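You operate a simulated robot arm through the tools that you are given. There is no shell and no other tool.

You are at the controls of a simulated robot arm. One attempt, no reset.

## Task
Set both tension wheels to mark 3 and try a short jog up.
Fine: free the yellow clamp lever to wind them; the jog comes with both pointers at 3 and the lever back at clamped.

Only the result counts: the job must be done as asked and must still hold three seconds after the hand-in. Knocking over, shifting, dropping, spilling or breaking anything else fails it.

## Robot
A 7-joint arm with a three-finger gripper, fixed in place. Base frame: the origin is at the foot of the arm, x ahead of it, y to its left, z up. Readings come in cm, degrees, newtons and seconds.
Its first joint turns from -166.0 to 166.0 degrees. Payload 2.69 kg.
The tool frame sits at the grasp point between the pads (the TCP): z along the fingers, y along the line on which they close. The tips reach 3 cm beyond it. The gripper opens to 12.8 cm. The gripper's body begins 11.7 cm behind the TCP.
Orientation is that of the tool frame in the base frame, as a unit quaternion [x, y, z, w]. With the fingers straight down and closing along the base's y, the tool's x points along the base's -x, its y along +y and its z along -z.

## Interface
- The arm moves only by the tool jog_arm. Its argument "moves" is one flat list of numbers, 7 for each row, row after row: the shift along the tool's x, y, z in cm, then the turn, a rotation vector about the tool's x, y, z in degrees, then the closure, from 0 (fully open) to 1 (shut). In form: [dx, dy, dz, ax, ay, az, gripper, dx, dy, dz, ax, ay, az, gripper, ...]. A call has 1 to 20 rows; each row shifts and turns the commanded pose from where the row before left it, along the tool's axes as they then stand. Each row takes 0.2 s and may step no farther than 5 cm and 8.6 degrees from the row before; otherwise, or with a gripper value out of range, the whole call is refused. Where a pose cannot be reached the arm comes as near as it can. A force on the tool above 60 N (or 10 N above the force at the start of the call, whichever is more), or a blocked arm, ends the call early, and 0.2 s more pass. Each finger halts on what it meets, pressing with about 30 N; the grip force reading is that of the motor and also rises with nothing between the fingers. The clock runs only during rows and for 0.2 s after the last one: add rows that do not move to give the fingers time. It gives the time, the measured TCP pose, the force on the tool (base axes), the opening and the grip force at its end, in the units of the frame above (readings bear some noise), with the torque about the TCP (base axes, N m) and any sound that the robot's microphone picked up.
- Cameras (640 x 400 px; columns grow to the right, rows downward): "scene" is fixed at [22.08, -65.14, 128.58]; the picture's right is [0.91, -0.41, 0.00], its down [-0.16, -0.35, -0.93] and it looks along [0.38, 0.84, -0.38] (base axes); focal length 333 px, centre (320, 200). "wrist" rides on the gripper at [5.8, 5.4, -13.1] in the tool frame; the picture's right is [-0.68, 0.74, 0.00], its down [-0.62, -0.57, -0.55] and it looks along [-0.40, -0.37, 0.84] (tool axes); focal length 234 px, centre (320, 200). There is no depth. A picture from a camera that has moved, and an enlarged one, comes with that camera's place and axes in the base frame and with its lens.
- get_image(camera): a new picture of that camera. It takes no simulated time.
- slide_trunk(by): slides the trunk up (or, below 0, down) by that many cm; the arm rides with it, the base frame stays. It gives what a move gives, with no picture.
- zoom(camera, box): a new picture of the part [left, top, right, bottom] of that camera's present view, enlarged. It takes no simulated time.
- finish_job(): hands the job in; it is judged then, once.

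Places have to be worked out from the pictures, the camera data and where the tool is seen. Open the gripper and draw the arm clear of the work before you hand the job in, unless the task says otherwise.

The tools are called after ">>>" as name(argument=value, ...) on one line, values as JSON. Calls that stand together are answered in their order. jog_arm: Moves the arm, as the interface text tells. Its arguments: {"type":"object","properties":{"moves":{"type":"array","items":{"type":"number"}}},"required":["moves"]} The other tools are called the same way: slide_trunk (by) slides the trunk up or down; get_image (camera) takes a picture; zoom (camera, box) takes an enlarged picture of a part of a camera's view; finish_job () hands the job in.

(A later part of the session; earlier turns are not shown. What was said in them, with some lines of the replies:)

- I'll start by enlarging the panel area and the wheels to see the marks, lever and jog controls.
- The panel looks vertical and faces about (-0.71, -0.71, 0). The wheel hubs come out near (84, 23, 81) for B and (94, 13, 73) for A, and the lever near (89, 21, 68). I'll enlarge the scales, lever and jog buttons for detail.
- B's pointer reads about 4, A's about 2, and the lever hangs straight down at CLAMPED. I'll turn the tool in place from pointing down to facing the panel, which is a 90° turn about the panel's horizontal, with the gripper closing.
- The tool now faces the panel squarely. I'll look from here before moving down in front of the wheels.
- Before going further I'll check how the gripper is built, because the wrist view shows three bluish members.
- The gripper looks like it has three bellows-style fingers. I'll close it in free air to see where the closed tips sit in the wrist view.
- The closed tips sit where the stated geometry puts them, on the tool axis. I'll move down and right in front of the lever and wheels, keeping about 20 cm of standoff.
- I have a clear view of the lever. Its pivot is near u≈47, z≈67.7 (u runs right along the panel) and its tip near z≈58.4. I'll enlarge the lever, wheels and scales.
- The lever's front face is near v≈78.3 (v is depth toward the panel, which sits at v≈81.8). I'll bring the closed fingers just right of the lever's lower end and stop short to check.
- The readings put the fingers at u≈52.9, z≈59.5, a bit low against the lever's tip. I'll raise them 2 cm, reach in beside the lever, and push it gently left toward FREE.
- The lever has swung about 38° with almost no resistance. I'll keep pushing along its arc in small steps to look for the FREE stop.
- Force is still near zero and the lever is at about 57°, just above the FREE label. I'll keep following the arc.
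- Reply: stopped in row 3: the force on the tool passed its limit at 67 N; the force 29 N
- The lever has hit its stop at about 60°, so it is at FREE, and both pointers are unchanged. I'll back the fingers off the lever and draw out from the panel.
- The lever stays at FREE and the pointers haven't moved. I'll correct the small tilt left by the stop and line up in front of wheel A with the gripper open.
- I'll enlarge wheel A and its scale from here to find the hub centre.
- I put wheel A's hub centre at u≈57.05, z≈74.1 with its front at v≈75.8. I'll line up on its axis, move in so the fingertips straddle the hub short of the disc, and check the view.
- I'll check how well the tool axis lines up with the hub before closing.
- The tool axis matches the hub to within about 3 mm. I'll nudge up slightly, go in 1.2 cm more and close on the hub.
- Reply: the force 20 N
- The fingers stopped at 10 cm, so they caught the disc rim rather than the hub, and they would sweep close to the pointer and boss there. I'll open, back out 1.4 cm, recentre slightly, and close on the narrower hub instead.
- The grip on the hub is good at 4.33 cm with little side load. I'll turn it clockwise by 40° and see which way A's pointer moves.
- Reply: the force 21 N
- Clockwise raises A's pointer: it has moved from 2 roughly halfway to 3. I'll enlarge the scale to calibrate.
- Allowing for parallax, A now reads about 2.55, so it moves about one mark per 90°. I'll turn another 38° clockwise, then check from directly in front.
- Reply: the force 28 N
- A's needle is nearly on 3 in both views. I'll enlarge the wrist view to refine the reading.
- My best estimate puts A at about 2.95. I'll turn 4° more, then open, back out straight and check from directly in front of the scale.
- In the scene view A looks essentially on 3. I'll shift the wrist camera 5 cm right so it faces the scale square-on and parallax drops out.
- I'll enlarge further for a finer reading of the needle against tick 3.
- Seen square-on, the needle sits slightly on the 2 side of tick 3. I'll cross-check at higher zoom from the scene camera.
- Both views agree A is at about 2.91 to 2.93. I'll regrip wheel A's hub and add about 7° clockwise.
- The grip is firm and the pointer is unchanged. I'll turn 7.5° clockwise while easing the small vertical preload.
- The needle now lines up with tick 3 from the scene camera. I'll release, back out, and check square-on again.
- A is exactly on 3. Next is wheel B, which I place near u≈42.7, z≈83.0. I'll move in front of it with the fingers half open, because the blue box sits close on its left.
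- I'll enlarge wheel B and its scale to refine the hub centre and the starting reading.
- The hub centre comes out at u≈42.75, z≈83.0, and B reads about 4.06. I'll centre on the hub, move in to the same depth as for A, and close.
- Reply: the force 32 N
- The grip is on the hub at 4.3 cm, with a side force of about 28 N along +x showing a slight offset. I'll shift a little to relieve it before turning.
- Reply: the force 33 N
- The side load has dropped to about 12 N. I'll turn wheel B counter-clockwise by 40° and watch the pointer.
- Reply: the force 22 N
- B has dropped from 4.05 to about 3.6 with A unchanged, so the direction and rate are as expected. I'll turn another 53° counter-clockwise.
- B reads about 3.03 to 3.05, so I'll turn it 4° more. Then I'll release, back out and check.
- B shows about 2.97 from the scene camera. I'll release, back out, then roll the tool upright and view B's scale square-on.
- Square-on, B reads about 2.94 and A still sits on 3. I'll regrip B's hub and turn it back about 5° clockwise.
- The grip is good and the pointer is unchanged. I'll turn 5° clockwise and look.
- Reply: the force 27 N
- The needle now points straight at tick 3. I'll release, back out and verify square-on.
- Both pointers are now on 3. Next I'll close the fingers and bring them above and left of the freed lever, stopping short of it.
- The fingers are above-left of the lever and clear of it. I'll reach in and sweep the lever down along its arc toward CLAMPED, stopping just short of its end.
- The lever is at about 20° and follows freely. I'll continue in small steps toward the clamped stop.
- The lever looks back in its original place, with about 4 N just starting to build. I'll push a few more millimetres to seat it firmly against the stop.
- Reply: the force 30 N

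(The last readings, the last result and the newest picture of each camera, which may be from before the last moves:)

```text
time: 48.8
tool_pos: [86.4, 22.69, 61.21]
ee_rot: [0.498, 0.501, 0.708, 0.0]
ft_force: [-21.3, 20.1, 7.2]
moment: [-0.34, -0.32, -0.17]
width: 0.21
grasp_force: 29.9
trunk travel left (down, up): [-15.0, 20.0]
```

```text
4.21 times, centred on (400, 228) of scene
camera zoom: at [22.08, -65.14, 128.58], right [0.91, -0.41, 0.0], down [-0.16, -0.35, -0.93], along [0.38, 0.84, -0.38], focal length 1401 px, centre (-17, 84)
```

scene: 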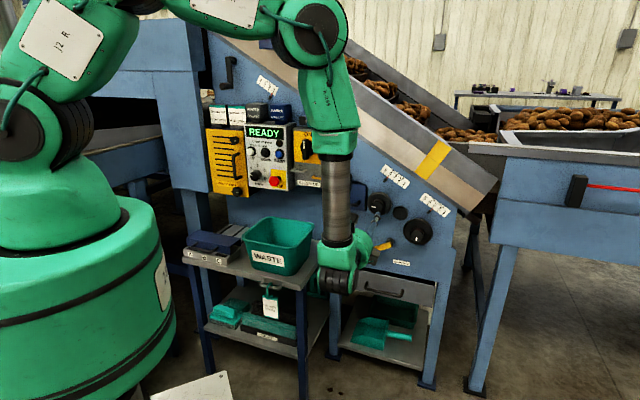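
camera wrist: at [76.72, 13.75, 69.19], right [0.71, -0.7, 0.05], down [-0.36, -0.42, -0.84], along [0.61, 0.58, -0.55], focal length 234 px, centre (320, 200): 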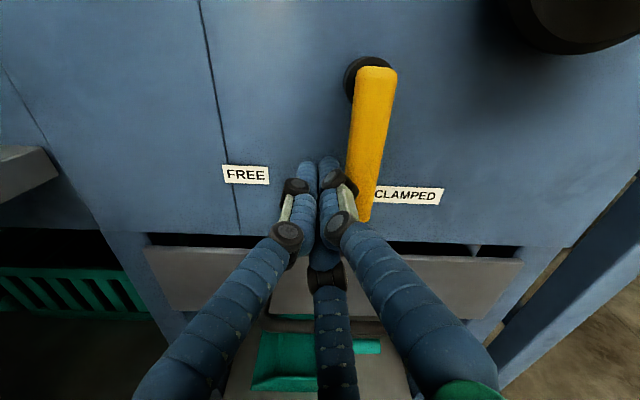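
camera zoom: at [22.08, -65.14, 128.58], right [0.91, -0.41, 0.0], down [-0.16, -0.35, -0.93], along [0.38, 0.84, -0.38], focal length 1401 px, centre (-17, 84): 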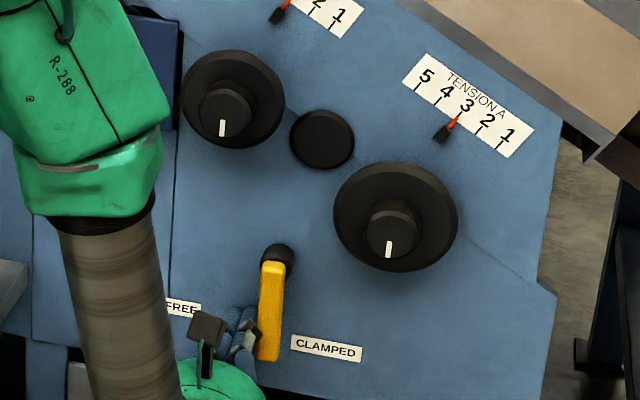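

The 29 N reaction shows the lever is seated at the CLAMPED stop. I'll back off to the left and draw out, then check the lever, pointers and display.

>>> jog_arm(moves=[1.06, -1.06, 0, 0, 0, 0, 1, 0, 0, -4, 0, 0, 0, 1, 0, 0, -4, 0, 0, 0, 1, 0, 0, -4, 0, 0, 0, 1, 0, 0, -4, 0, 0, 0, 1])

>>> zoom(camera="scene", box=[355, 150, 455, 275])

>>> zoom(camera="scene", box=[200, 100, 340, 200])

```text
time: 50.0
tool_pos: [74.35, 12.05, 61.04]
ee_rot: [0.498, 0.502, 0.708, 0.0]
ft_force: [0.8, 0.2, 0.1]
moment: [-0.02, 0.02, 0.01]
width: 0.23
grasp_force: 30.0
trunk travel left (down, up): [-15.0, 20.0]
```

```text
3.20 times, centred on (405, 212) of scene
camera zoom: at [22.08, -65.14, 128.58], right [0.91, -0.41, 0.0], down [-0.16, -0.35, -0.93], along [0.38, 0.84, -0.38], focal length 1065 px, centre (48, 160)
```

zoom: 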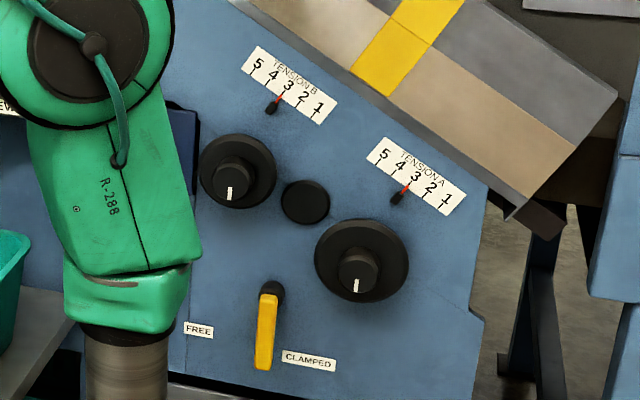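

```text
4.00 times, centred on (270, 150) of scene
camera zoom: at [22.08, -65.14, 128.58], right [0.91, -0.41, 0.0], down [-0.16, -0.35, -0.93], along [0.38, 0.84, -0.38], focal length 1331 px, centre (520, 400)
```

zoom: 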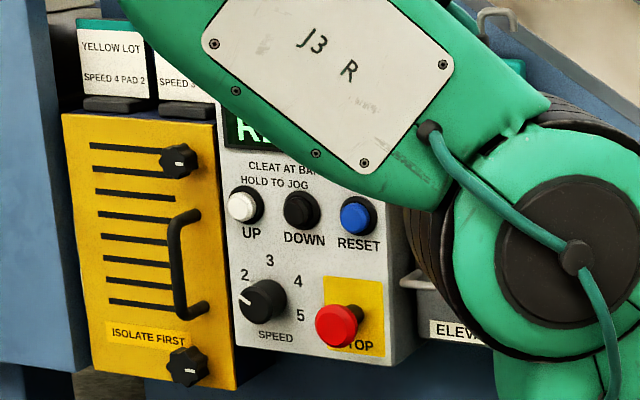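

The lever is back at CLAMPED and both pointers show 3. Next I need the UP button's position, so I'll rise clear and swing left in front of the READY box, keeping about 10 cm off it.

>>> jog_arm(moves=[3.18, 3.18, 0, 0, 0, 0, 1, 3.18, 3.18, 0, 0, 0, 0, 1, 3.18, 3.18, 0, 0, 0, 0, 1, 3.18, 3.18, 0, 0, 0, 0, 1, 3.18, 3.18, 0, 0, 0, 0, 1, 3.18, 3.18, 0, 0, 0, 0, 1, 3.18, 3.18, 0, 0, 0, 0, 1, 3.18, 3.18, 0, 0, 0, 0, 1, 3.11, -3.11, -0.3, 0, 0, 0, 1, 3.11, -3.11, -0.3, 0, 0, 0, 1, 3.11, -3.11, -0.3, 0, 0, 0, 1, 3.11, -3.11, -0.3, 0, 0, 0, 1, 3.11, -3.11, -0.3, 0, 0, 0, 1])

>>> get_image(camera="wrist")

>>> get_image(camera="scene")

```text
time: 52.8
tool_pos: [57.74, 26.63, 97.46]
ee_rot: [0.498, 0.501, 0.708, 0.0]
ft_force: [0.4, -0.1, -0.9]
moment: [-0.01, 0.03, 0.05]
width: 0.18
grasp_force: 30.0
trunk travel left (down, up): [-15.0, 20.0]
```

```text
taken
camera wrist: at [48.12, 17.6, 105.23], right [0.71, -0.71, 0.05], down [-0.36, -0.41, -0.84], along [0.61, 0.58, -0.55], focal length 234 px, centre (320, 200)
```

wrist: 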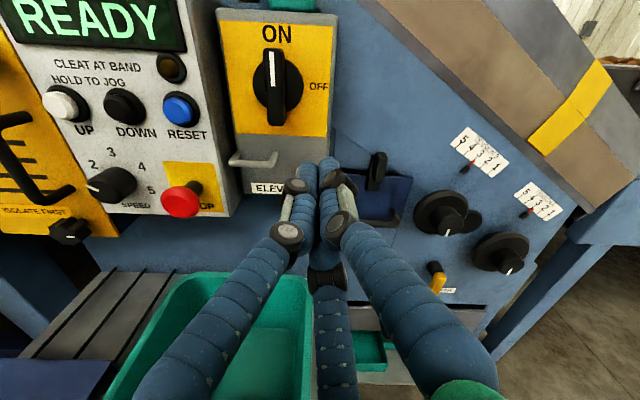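

```text
taken
```

scene: 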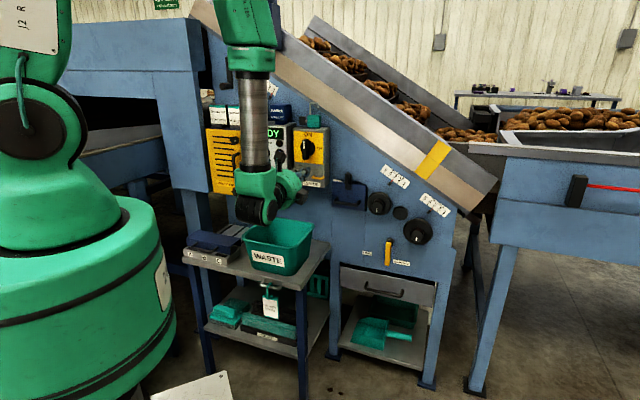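

Display still reads READY. Triangulating puts the UP button's face near u≈-3.7, v≈71.1, z≈99.3, so I'll line up in front of it about 10 cm off.

>>> jog_arm(moves=[3.245, -2.81, -0.28, 0, 0, 0, 1, 3.245, -2.81, -0.28, 0, 0, 0, 1, 3.245, -2.81, -0.28, 0, 0, 0, 1, 3.245, -2.81, -0.28, 0, 0, 0, 1, 3.245, -2.81, -0.28, 0, 0, 0, 1, 3.245, -2.81, -0.28, 0, 0, 0, 1])

>>> get_image(camera="wrist")

>>> zoom(camera="scene", box=[200, 100, 340, 200])

```text
time: 54.2
tool_pos: [44.57, 34.47, 98.99]
ee_rot: [0.492, 0.507, 0.708, -0.009]
ft_force: [-1.0, -0.7, 1.1]
moment: [0.0, 0.0, -0.07]
width: 0.24
grasp_force: 30.2
out of reach, approached as far as the arm can: row 3, 4, 5, 6
trunk travel left (down, up): [-15.0, 20.0]
```

```text
taken
camera wrist: at [35.25, 25.11, 106.96], right [0.73, -0.69, 0.05], down [-0.35, -0.42, -0.84], along [0.59, 0.59, -0.55], focal length 234 px, centre (320, 200)
```

wrist: 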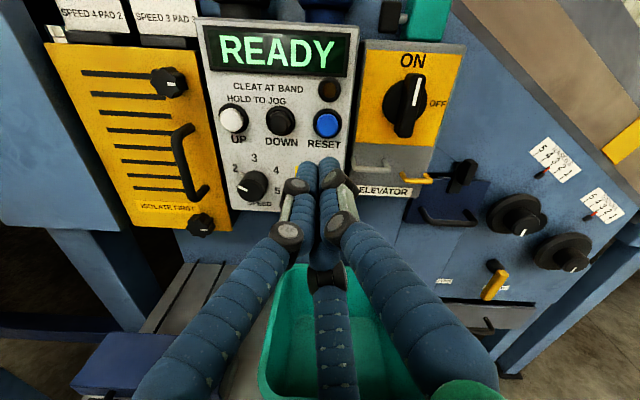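

```text
4.00 times, centred on (270, 150) of scene
camera zoom: at [22.08, -65.14, 128.58], right [0.91, -0.41, 0.0], down [-0.16, -0.35, -0.93], along [0.38, 0.84, -0.38], focal length 1331 px, centre (520, 400)
```

zoom: 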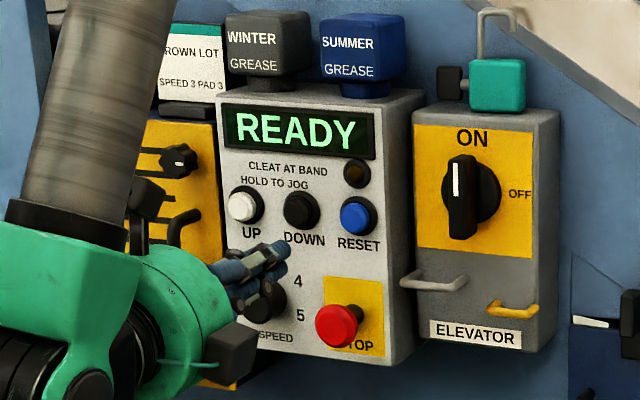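

The arm can't fold that close: it stopped at u≈7, v≈56. The button is farther out, so I'll move forward 4 cm and see where the arm settles, still clear of the box.

>>> jog_arm(moves=[0, 0, 2, 0, 0, 0, 1, 0, 0, 2, 0, 0, 0, 1, 0, 0, 0, 0, 0, 0, 1])

>>> get_image(camera="wrist")

```text
time: 55.0
tool_pos: [48.12, 35.31, 98.47]
ee_rot: [0.496, 0.503, 0.707, -0.002]
ft_force: [0.1, -0.2, 0.0]
moment: [0.03, -0.02, -0.01]
width: 0.23
grasp_force: 30.1
out of reach, approached as far as the arm can: row 1, 2
trunk travel left (down, up): [-15.0, 20.0]
```

```text
taken
camera wrist: at [38.55, 26.22, 106.45], right [0.71, -0.7, 0.05], down [-0.36, -0.42, -0.84], along [0.6, 0.58, -0.55], focal length 234 px, centre (320, 200)
```

wrist: 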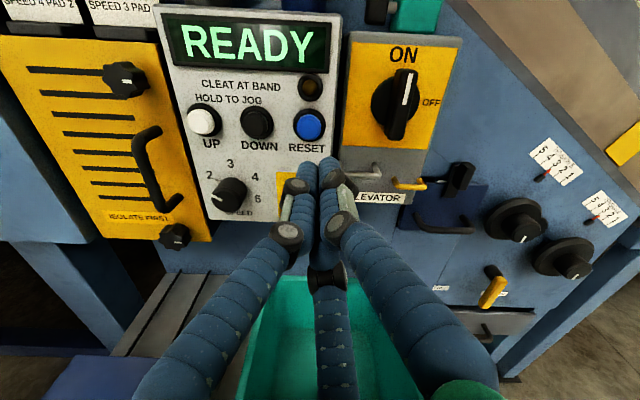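

The limit looks like a joint one rather than distance, likely tied to the tool roll. I'll roll back counter-clockwise about 48° and try moving left again.

>>> jog_arm(moves=[0, 0, 0, 0, 0, -8, 1, 0, 0, 0, 0, 0, -8, 1, 0, 0, 0, 0, 0, -8, 1, 0, 0, 0, 0, 0, -8, 1, 0, 0, 0, 0, 0, -8, 1, 0, 0, 0, 0, 0, -8, 1])

```text
time: 56.4
tool_pos: [48.0, 34.93, 98.64]
ee_rot: [0.249, 0.661, 0.647, 0.288]
ft_force: [0.9, 1.2, -0.8]
moment: [0.01, 0.02, 0.01]
width: 0.2
grasp_force: 30.4
trunk travel left (down, up): [-15.0, 20.0]
```

The roll went through fine. I'll now try two steps left.

>>> jog_arm(moves=[3, 0.18, 0.5, 0, 0, 0, 1, 3, 0.18, 0.5, 0, 0, 0, 1])

```text
time: 57.0
tool_pos: [47.2, 35.6, 98.65]
ee_rot: [0.244, 0.662, 0.649, 0.282]
ft_force: [0.1, 0.3, -0.4]
moment: [0.03, 0.02, 0.01]
width: 0.18
grasp_force: 29.9
out of reach, approached as far as the arm can: row 1, 2
trunk travel left (down, up): [-15.0, 20.0]
```

Still limited near u≈8, v≈58.5, so this looks like a minimum-distance limit. I'll move straight forward 5 cm at z≈99, leaving the tips about 4 cm clear of the buttons, and then go left.

>>> jog_arm(moves=[0, 0, 1.5, 0, 0, 0, 1, 0, 0, 1.5, 0, 0, 0, 1, 0, 0, 1.5, 0, 0, 0, 1])

>>> get_image(camera="wrist")

>>> get_image(camera="scene")

```text
time: 57.8
tool_pos: [48.8, 35.66, 98.71]
ee_rot: [0.248, 0.662, 0.647, 0.285]
ft_force: [1.4, 0.7, 0.4]
moment: [0.02, -0.04, 0.01]
width: 0.23
grasp_force: 30.1
out of reach, approached as far as the arm can: row 1, 2, 3
trunk travel left (down, up): [-15.0, 20.0]
```

```text
taken
camera wrist: at [35.17, 30.68, 103.65], right [0.45, -0.45, 0.77], down [0.08, -0.84, -0.53], along [0.89, 0.3, -0.35], focal length 234 px, centre (320, 200)
```

wrist: 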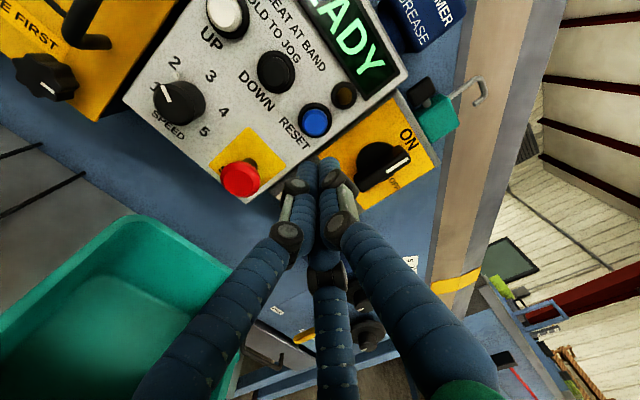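

```text
taken
```

scene: 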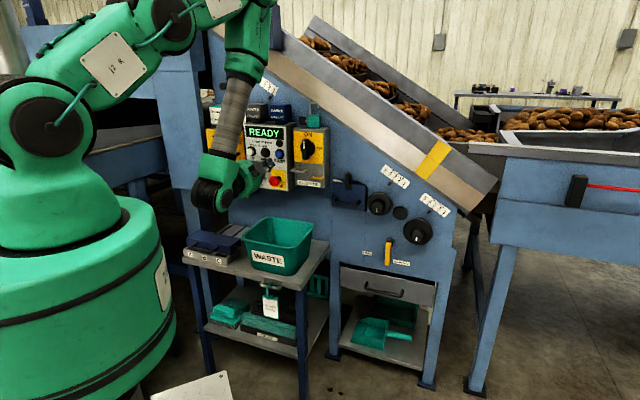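

The arm seems stuck on a wrist-bend limit, with the forearm steep and leaning back. Lowering the trunk should flatten the forearm. The hand stays well above the bin rim (z≈68), so I'll slide down 8 cm and then raise the tool again.

>>> slide_trunk(by=-8)

```text
time: 59.0
tool_pos: [48.78, 35.74, 90.72]
ee_rot: [0.248, 0.661, 0.648, 0.286]
ft_force: [0.0, -0.3, -0.2]
moment: [0.01, 0.0, -0.05]
width: 0.22
grasp_force: 29.7
trunk travel left (down, up): [-7.0, 28.0]
```

>>> jog_arm(moves=[-0.235, 3.99, 0, 0, 0, 0, 1, -0.235, 3.99, 0, 0, 0, 0, 1, 0, 0, 1.5, 0, 0, 0, 1, 0, 0, 1.5, 0, 0, 0, 1])

```text
time: 60.0
tool_pos: [49.01, 35.68, 98.51]
ee_rot: [0.245, 0.662, 0.649, 0.283]
ft_force: [-0.9, -1.0, 0.2]
moment: [-0.03, 0.0, -0.02]
width: 0.2
grasp_force: 29.7
out of reach, approached as far as the arm can: row 3, 4
trunk travel left (down, up): [-7.0, 28.0]
```

The limit follows a constant bearing, so a wrist-roll joint is probably at its stop whenever the tool points near radial. I'll yaw the tool 15° to the left, which takes it away from that stop, and then work left toward the button in small steps.

>>> jog_arm(moves=[0, 0, 0, -0.44, 7.5, 0, 1, 0, 0, 0, -0.44, 7.5, 0, 1, 2.71, 0.36, 0.5, 0, 0, 0, 1, 2.71, 0.36, 0.5, 0, 0, 0, 1])

>>> get_image(camera="wrist")

```text
time: 61.0
tool_pos: [44.96, 39.36, 99.13]
ee_rot: [0.159, 0.688, 0.68, 0.198]
ft_force: [0.9, -1.1, 0.4]
moment: [0.0, 0.02, 0.12]
width: 0.2
grasp_force: 29.8
trunk travel left (down, up): [-7.0, 28.0]
```

```text
taken
camera wrist: at [33.04, 30.85, 104.1], right [0.55, -0.31, 0.77], down [0.29, -0.79, -0.53], along [0.78, 0.52, -0.34], focal length 234 px, centre (320, 200)
```

wrist: 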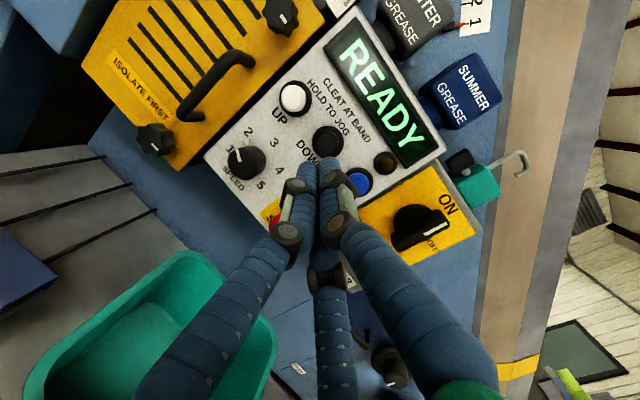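

That worked: I'm now at u≈4.0, v≈59.6, z≈99.1. I'll enlarge the UP button in both views to refine its position.

>>> zoom(camera="wrist", box=[255, 60, 355, 160])

>>> zoom(camera="scene", box=[240, 120, 300, 180])

```text
4.00 times, centred on (305, 110) of wrist
camera zoom: at [33.04, 30.85, 104.1], right [0.55, -0.31, 0.77], down [0.29, -0.79, -0.53], along [0.78, 0.52, -0.34], focal length 937 px, centre (380, 560)
```

zoom: 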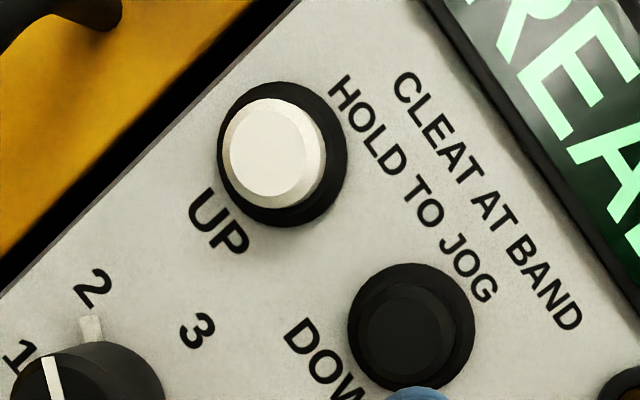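

```text
6.67 times, centred on (270, 150) of scene
camera zoom: at [22.08, -65.14, 128.58], right [0.91, -0.41, 0.0], down [-0.16, -0.35, -0.93], along [0.38, 0.84, -0.38], focal length 2218 px, centre (653, 533)
```

zoom: 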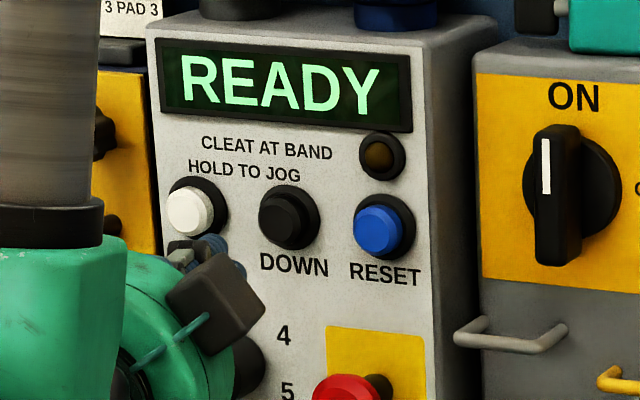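

The refined UP button face is at u≈-3.9, v≈71.05, z≈99.15. I'll bring the closed tips in line about 4 cm in front of it.

>>> jog_arm(moves=[2.78, 0.157, 3.11, 0, 0, 0, 1, 2.78, 0.157, 3.11, 0, 0, 0, 1, 0, 0, 0, 0, 0, 0, 1])

>>> get_image(camera="wrist")

>>> zoom(camera="scene", box=[240, 120, 300, 180])

```text
time: 61.8
tool_pos: [42.74, 47.81, 99.02]
ee_rot: [0.159, 0.688, 0.68, 0.199]
ft_force: [-0.5, 0.5, -0.3]
moment: [0.02, -0.02, 0.0]
width: 0.23
grasp_force: 29.9
trunk travel left (down, up): [-7.0, 28.0]
```

```text
taken
camera wrist: at [30.91, 39.34, 103.93], right [0.55, -0.31, 0.77], down [0.29, -0.79, -0.53], along [0.78, 0.52, -0.35], focal length 234 px, centre (320, 200)
```

wrist: 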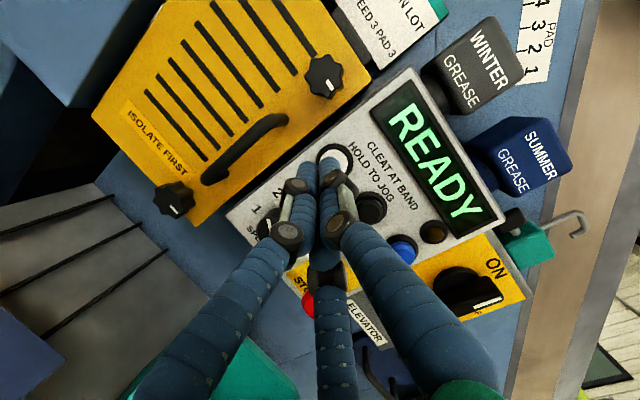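

```text
6.67 times, centred on (270, 150) of scene
camera zoom: at [22.08, -65.14, 128.58], right [0.91, -0.41, 0.0], down [-0.16, -0.35, -0.93], along [0.38, 0.84, -0.38], focal length 2218 px, centre (653, 533)
```

zoom: 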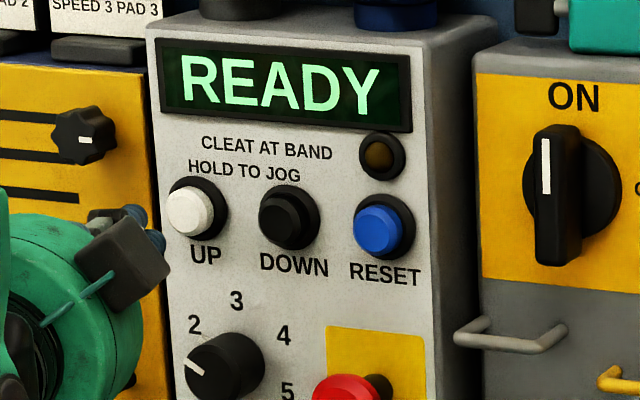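

The reading puts the tips about 0.5 cm left of centre. I'll correct that and come to just short of the button face.

>>> jog_arm(moves=[-1.166, 0.058, 2.271, 0, 0, 0, 1, -0.271, -0.018, 0.963, 0, 0, 0, 1, 0, 0, 0, 0, 0, 0, 1])

>>> get_image(camera="wrist")

>>> zoom(camera="scene", box=[240, 120, 300, 180])

```text
time: 62.6
tool_pos: [45.66, 49.76, 99.31]
ee_rot: [0.16, 0.688, 0.68, 0.2]
ft_force: [0.1, -0.3, -0.2]
moment: [-0.01, 0.01, 0.02]
width: 0.21
grasp_force: 29.8
trunk travel left (down, up): [-7.0, 28.0]
```

```text
taken
camera wrist: at [33.85, 41.26, 104.25], right [0.55, -0.31, 0.77], down [0.29, -0.79, -0.53], along [0.78, 0.52, -0.34], focal length 234 px, centre (320, 200)
```

wrist: 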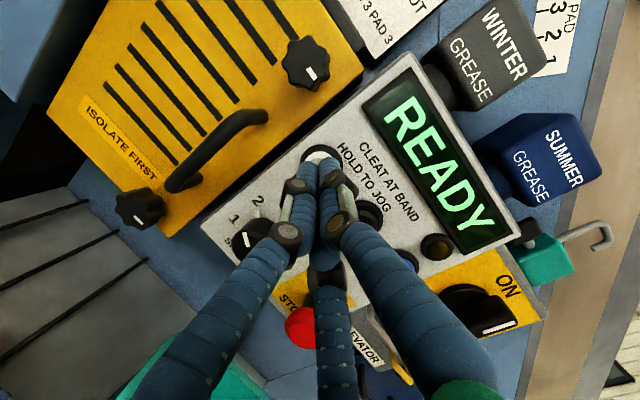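

```text
6.67 times, centred on (270, 150) of scene
camera zoom: at [22.08, -65.14, 128.58], right [0.91, -0.41, 0.0], down [-0.16, -0.35, -0.93], along [0.38, 0.84, -0.38], focal length 2218 px, centre (653, 533)
```

zoom: 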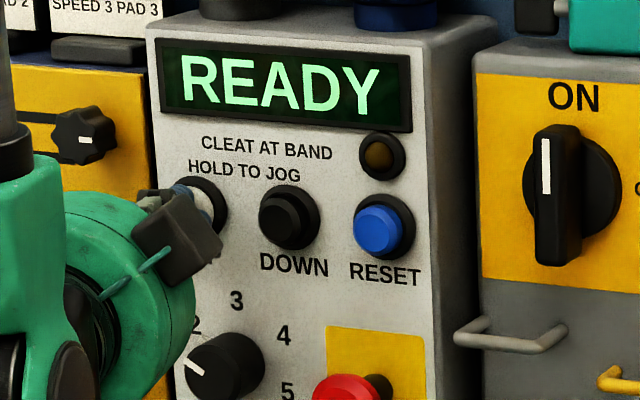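

The tips are centred on the UP button and about 0.7 cm off it. I'll press in along the panel normal in small steps and check the display.

>>> jog_arm(moves=[-0.136, -0.009, 0.48, 0, 0, 0, 1, -0.108, -0.007, 0.385, 0, 0, 0, 1])

>>> zoom(camera="scene", box=[240, 120, 300, 180])

```text
time: 63.2
tool_pos: [46.3, 50.19, 99.33]
ee_rot: [0.159, 0.688, 0.679, 0.2]
ft_force: [-7.6, -10.3, 5.8]
moment: [0.11, -0.16, -0.04]
width: 0.21
grasp_force: 29.8
trunk travel left (down, up): [-7.0, 28.0]
heard: click
```

```text
6.67 times, centred on (270, 150) of scene
camera zoom: at [22.08, -65.14, 128.58], right [0.91, -0.41, 0.0], down [-0.16, -0.35, -0.93], along [0.38, 0.84, -0.38], focal length 2218 px, centre (653, 533)
```

zoom: 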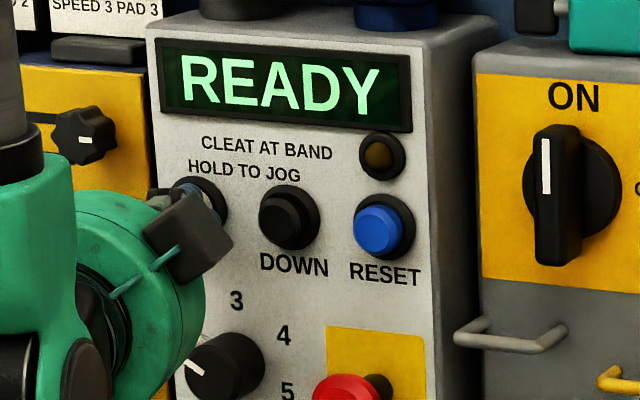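

I heard a click and feel about 13 N, so the button is pressed. I'll check the whole scene for belt motion, then hold a moment.

>>> get_image(camera="scene")

>>> get_image(camera="wrist")

```text
taken
```

scene: 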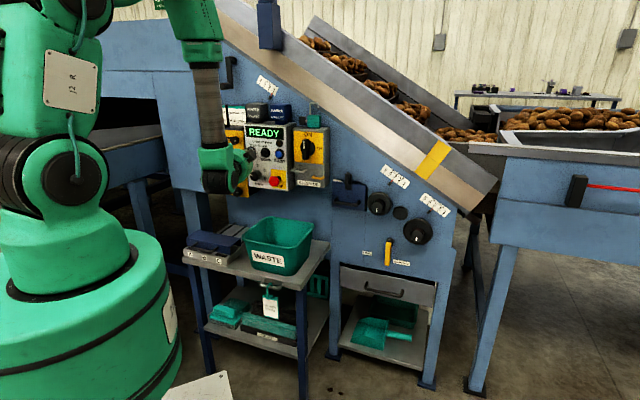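

```text
taken
camera wrist: at [34.45, 41.78, 104.12], right [0.55, -0.31, 0.77], down [0.3, -0.79, -0.53], along [0.78, 0.52, -0.34], focal length 234 px, centre (320, 200)
```

wrist: 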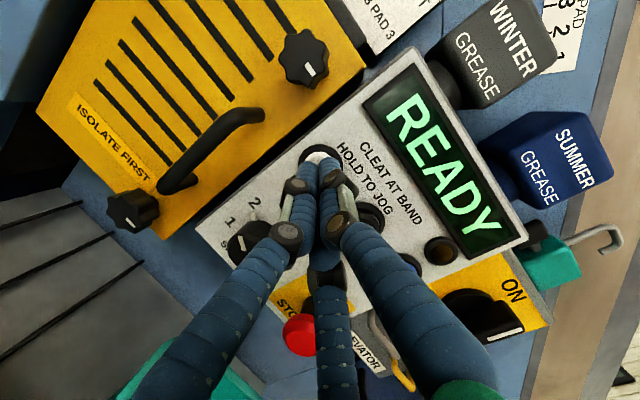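

The display still reads READY. I'll hold the button for another 0.4 s and look again.

>>> jog_arm(moves=[-0.054, -0.004, 0.193, 0, 0, 0, 1, 0, 0, 0, 0, 0, 0, 1])

>>> zoom(camera="wrist", box=[280, 40, 540, 270])

>>> zoom(camera="scene", box=[280, 20, 500, 180])

```text
time: 63.8
tool_pos: [46.44, 50.22, 99.17]
ee_rot: [0.159, 0.688, 0.679, 0.199]
ft_force: [-14.1, -15.6, 0.8]
moment: [0.03, -0.01, -0.13]
width: 0.2
grasp_force: 30.3
trunk travel left (down, up): [-7.0, 28.0]
```

```text
1.74 times, centred on (410, 155) of wrist
camera zoom: at [34.52, 41.84, 104.13], right [0.55, -0.31, 0.77], down [0.3, -0.79, -0.53], along [0.78, 0.52, -0.35], focal length 407 px, centre (164, 278)
```

zoom: 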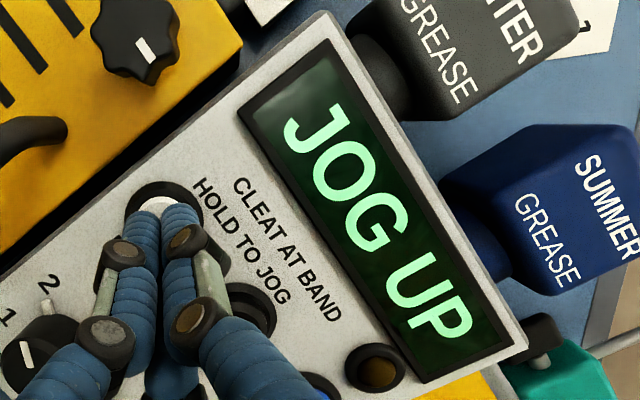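

```text
2.50 times, centred on (390, 100) of scene
camera zoom: at [22.08, -65.14, 128.58], right [0.91, -0.41, 0.0], down [-0.16, -0.35, -0.93], along [0.38, 0.84, -0.38], focal length 832 px, centre (145, 450)
```

zoom: 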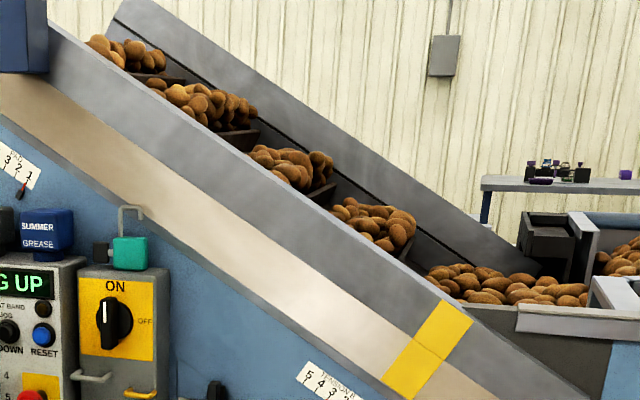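

The display now reads JOG UP, so the jog is running. I'll hold it about another half second and then release straight back.

>>> jog_arm(moves=[0, 0, 0, 0, 0, 0, 1, 0, 0, 0, 0, 0, 0, 1])

>>> zoom(camera="wrist", box=[280, 40, 540, 270])

>>> zoom(camera="scene", box=[280, 20, 500, 180])

```text
time: 64.4
tool_pos: [46.3, 50.33, 99.19]
ee_rot: [0.16, 0.688, 0.68, 0.199]
ft_force: [-14.2, -17.2, -1.1]
moment: [-0.01, 0.02, -0.1]
width: 0.21
grasp_force: 30.3
trunk travel left (down, up): [-7.0, 28.0]
```

```text
1.74 times, centred on (410, 155) of wrist
camera zoom: at [34.54, 41.86, 104.12], right [0.55, -0.31, 0.77], down [0.29, -0.79, -0.53], along [0.78, 0.52, -0.34], focal length 407 px, centre (164, 278)
```

zoom: 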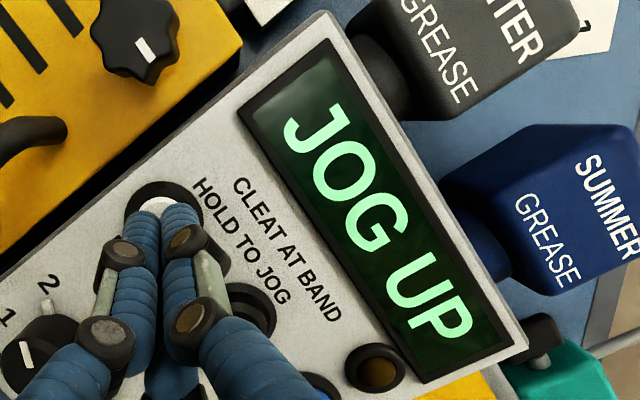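

```text
2.50 times, centred on (390, 100) of scene
camera zoom: at [22.08, -65.14, 128.58], right [0.91, -0.41, 0.0], down [-0.16, -0.35, -0.93], along [0.38, 0.84, -0.38], focal length 832 px, centre (145, 450)
```

zoom: 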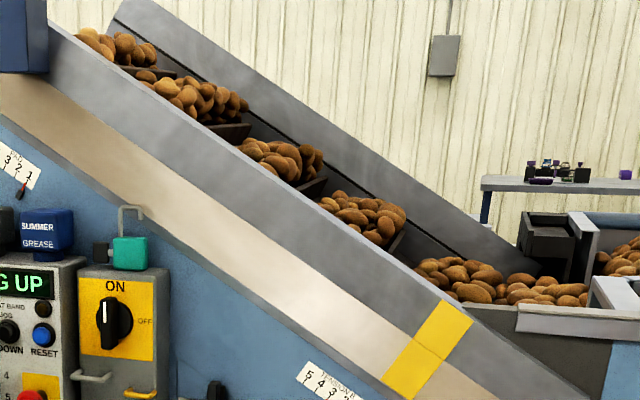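

The belt is clearly moving up, and about a second is enough for a short jog. I'll release by drawing straight back off the button.

>>> jog_arm(moves=[0.813, 0.05, -2.89, 0, 0, 0, 1, 0.271, 0.018, -0.963, 0, 0, 0, 1])

>>> get_image(camera="wrist")

>>> zoom(camera="scene", box=[280, 20, 500, 180])

```text
time: 65.0
tool_pos: [43.74, 47.49, 99.25]
ee_rot: [0.159, 0.688, 0.68, 0.199]
ft_force: [0.1, -0.2, 0.0]
moment: [-0.01, -0.01, 0.04]
width: 0.21
grasp_force: 30.2
trunk travel left (down, up): [-7.0, 28.0]
```

```text
taken
camera wrist: at [31.85, 39.07, 104.23], right [0.55, -0.31, 0.77], down [0.3, -0.79, -0.53], along [0.78, 0.52, -0.34], focal length 234 px, centre (320, 200)
```

wrist: 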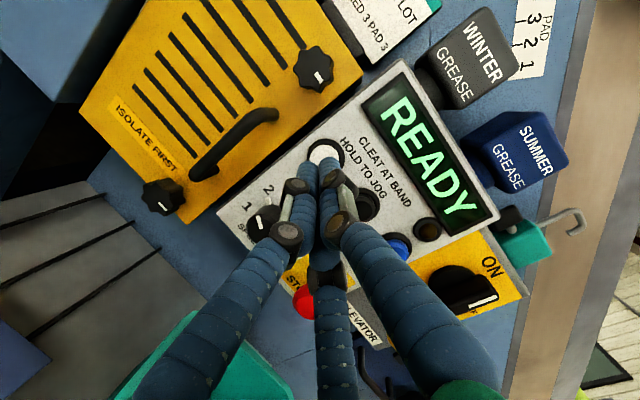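

```text
2.50 times, centred on (390, 100) of scene
camera zoom: at [22.08, -65.14, 128.58], right [0.91, -0.41, 0.0], down [-0.16, -0.35, -0.93], along [0.38, 0.84, -0.38], focal length 832 px, centre (145, 450)
```

zoom: 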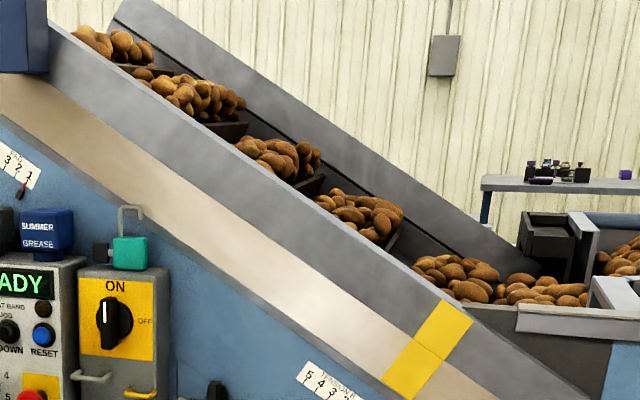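

The display is back to READY with the belt stopped. I'll draw the arm back and right, clear of the controls, opening the gripper once well away.

>>> jog_arm(moves=[-2.545, -0.14, -2.02, 0, 0, 0, 1, -2.545, -0.14, -2.02, 0, 0, 0, 1, -2.545, -0.14, -2.02, 0, 0, 0, 1, -2.545, -0.14, -2.02, 0, 0, 0, 1, -3.5, 0, -0.5, 0, 0, 0, 1, -3.5, 0, -0.5, 0, 0, 0, 0.5, -3.5, 0, -0.5, 0, 0, 0, 0, 0, 0, 0, 0, 0, 0, 0, 0, 0, 0, 0, 0, 0, 0])

>>> get_image(camera="scene")

>>> get_image(camera="wrist")

```text
time: 67.0
tool_pos: [57.13, 29.35, 100.01]
ee_rot: [0.159, 0.688, 0.68, 0.2]
ft_force: [-0.2, 0.6, 0.0]
moment: [-0.02, -0.01, 0.04]
width: 12.78
grasp_force: 0.1
trunk travel left (down, up): [-7.0, 28.0]
```

```text
taken
```

scene: 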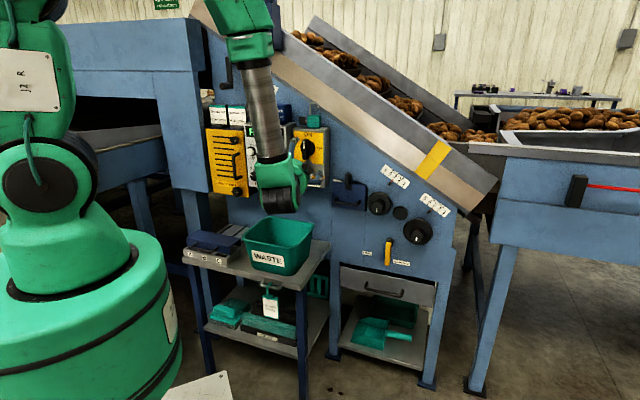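

```text
taken
camera wrist: at [45.24, 20.87, 104.9], right [0.55, -0.31, 0.77], down [0.3, -0.79, -0.53], along [0.78, 0.52, -0.34], focal length 234 px, centre (320, 200)
```

wrist: 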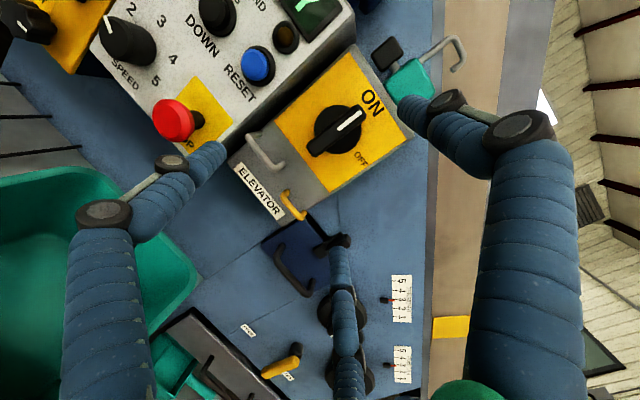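

The arm is clear and the gripper open. I'll do a final check of both pointers, the lever and the display.

>>> zoom(camera="scene", box=[383, 165, 401, 181])

>>> zoom(camera="scene", box=[422, 198, 434, 208])

>>> zoom(camera="scene", box=[355, 180, 445, 275])

>>> zoom(camera="scene", box=[180, 90, 340, 290])

```text
16.00 times, centred on (392, 173) of scene
camera zoom: at [22.08, -65.14, 128.58], right [0.91, -0.41, 0.0], down [-0.16, -0.35, -0.93], along [0.38, 0.84, -0.38], focal length 5323 px, centre (-832, 632)
```

zoom: 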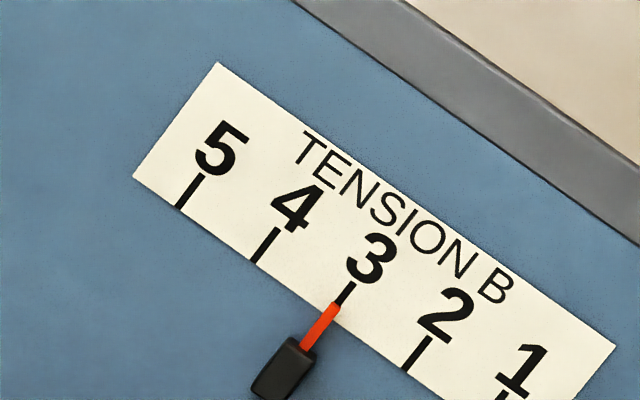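

```text
16.00 times, centred on (428, 203) of scene
camera zoom: at [22.08, -65.14, 128.58], right [0.91, -0.41, 0.0], down [-0.16, -0.35, -0.93], along [0.38, 0.84, -0.38], focal length 5323 px, centre (-1408, 152)
```

zoom: 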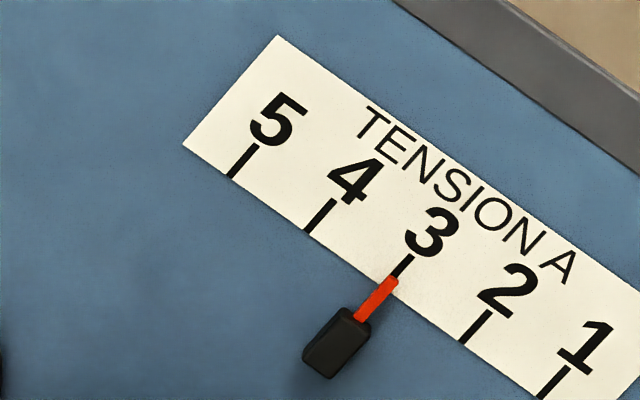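

```text
4.21 times, centred on (400, 228) of scene
camera zoom: at [22.08, -65.14, 128.58], right [0.91, -0.41, 0.0], down [-0.16, -0.35, -0.93], along [0.38, 0.84, -0.38], focal length 1401 px, centre (-17, 84)
```

zoom: 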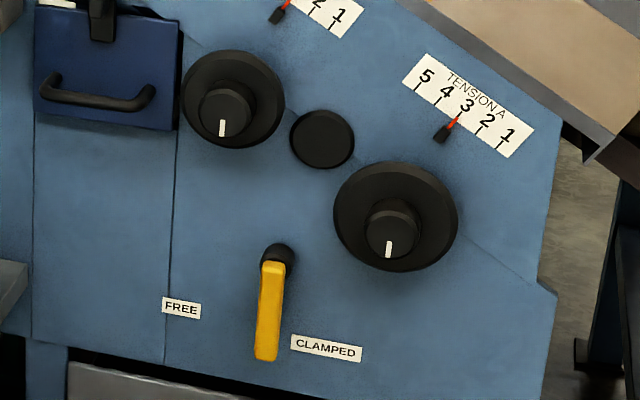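

```text
2.00 times, centred on (260, 190) of scene
camera zoom: at [22.08, -65.14, 128.58], right [0.91, -0.41, 0.0], down [-0.16, -0.35, -0.93], along [0.38, 0.84, -0.38], focal length 665 px, centre (440, 220)
```

zoom: 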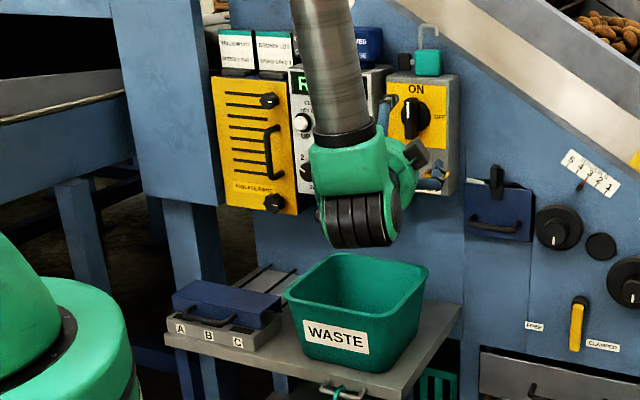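

Both needles sit on 3, the lever is at CLAMPED as at the start, and nothing else has moved. I'll draw the arm a little further away before handing in.

>>> jog_arm(moves=[-2.66, 3.2, -1.03, 0, 0, 0, 0, -2.66, 3.2, -1.03, 0, 0, 0, 0, -2.66, 3.2, -1.03, 0, 0, 0, 0, 0, 0, 0, 0, 0, 0, 0])

>>> get_image(camera="scene")

```text
time: 68.0
tool_pos: [61.92, 22.55, 109.47]
ee_rot: [0.16, 0.687, 0.68, 0.199]
ft_force: [-1.5, 0.2, -0.2]
moment: [-0.02, -0.02, -0.03]
width: 12.78
grasp_force: 0.2
trunk travel left (down, up): [-7.0, 28.0]
```

```text
taken
```

scene: 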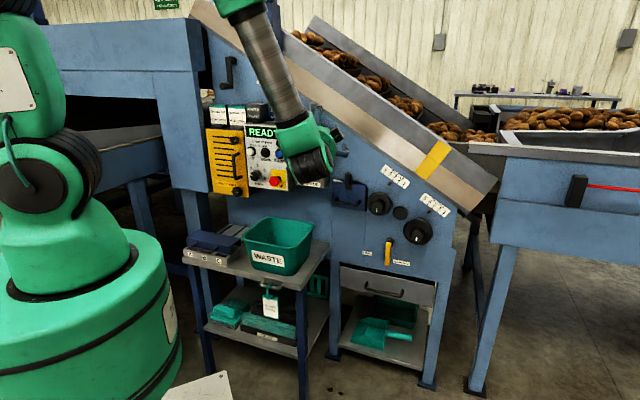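

The arm is clear with the gripper open, both pointers are at 3, the lever is clamped, the jog up is done and the display reads READY. I'm handing the job in.

>>> finish_job()

```text
The job is handed in.
```

Both tension wheels are set to mark 3, the yellow lever is back at clamped, and I ran a short jog up before handing the job in.

- **Tension wheels:** A went from about 2 up to 3, and B from about 4 down to 3. I checked each pointer straight-on after setting it, and both still read 3 after the jog.
- **Clamp lever:** I freed it before winding, then pushed it back until it seated firmly against its clamped stop.
- **Jog:** I held UP for roughly a second. The display showed JOG UP, the belt moved upward, and it went back to READY on release.
- **Trunk:** I lowered it 8 cm to try to reach the UP button and left it there. The move turned out not to help.

Nothing else looked moved or spilled in the final pictures. The arm is clear of the machine with the gripper open.
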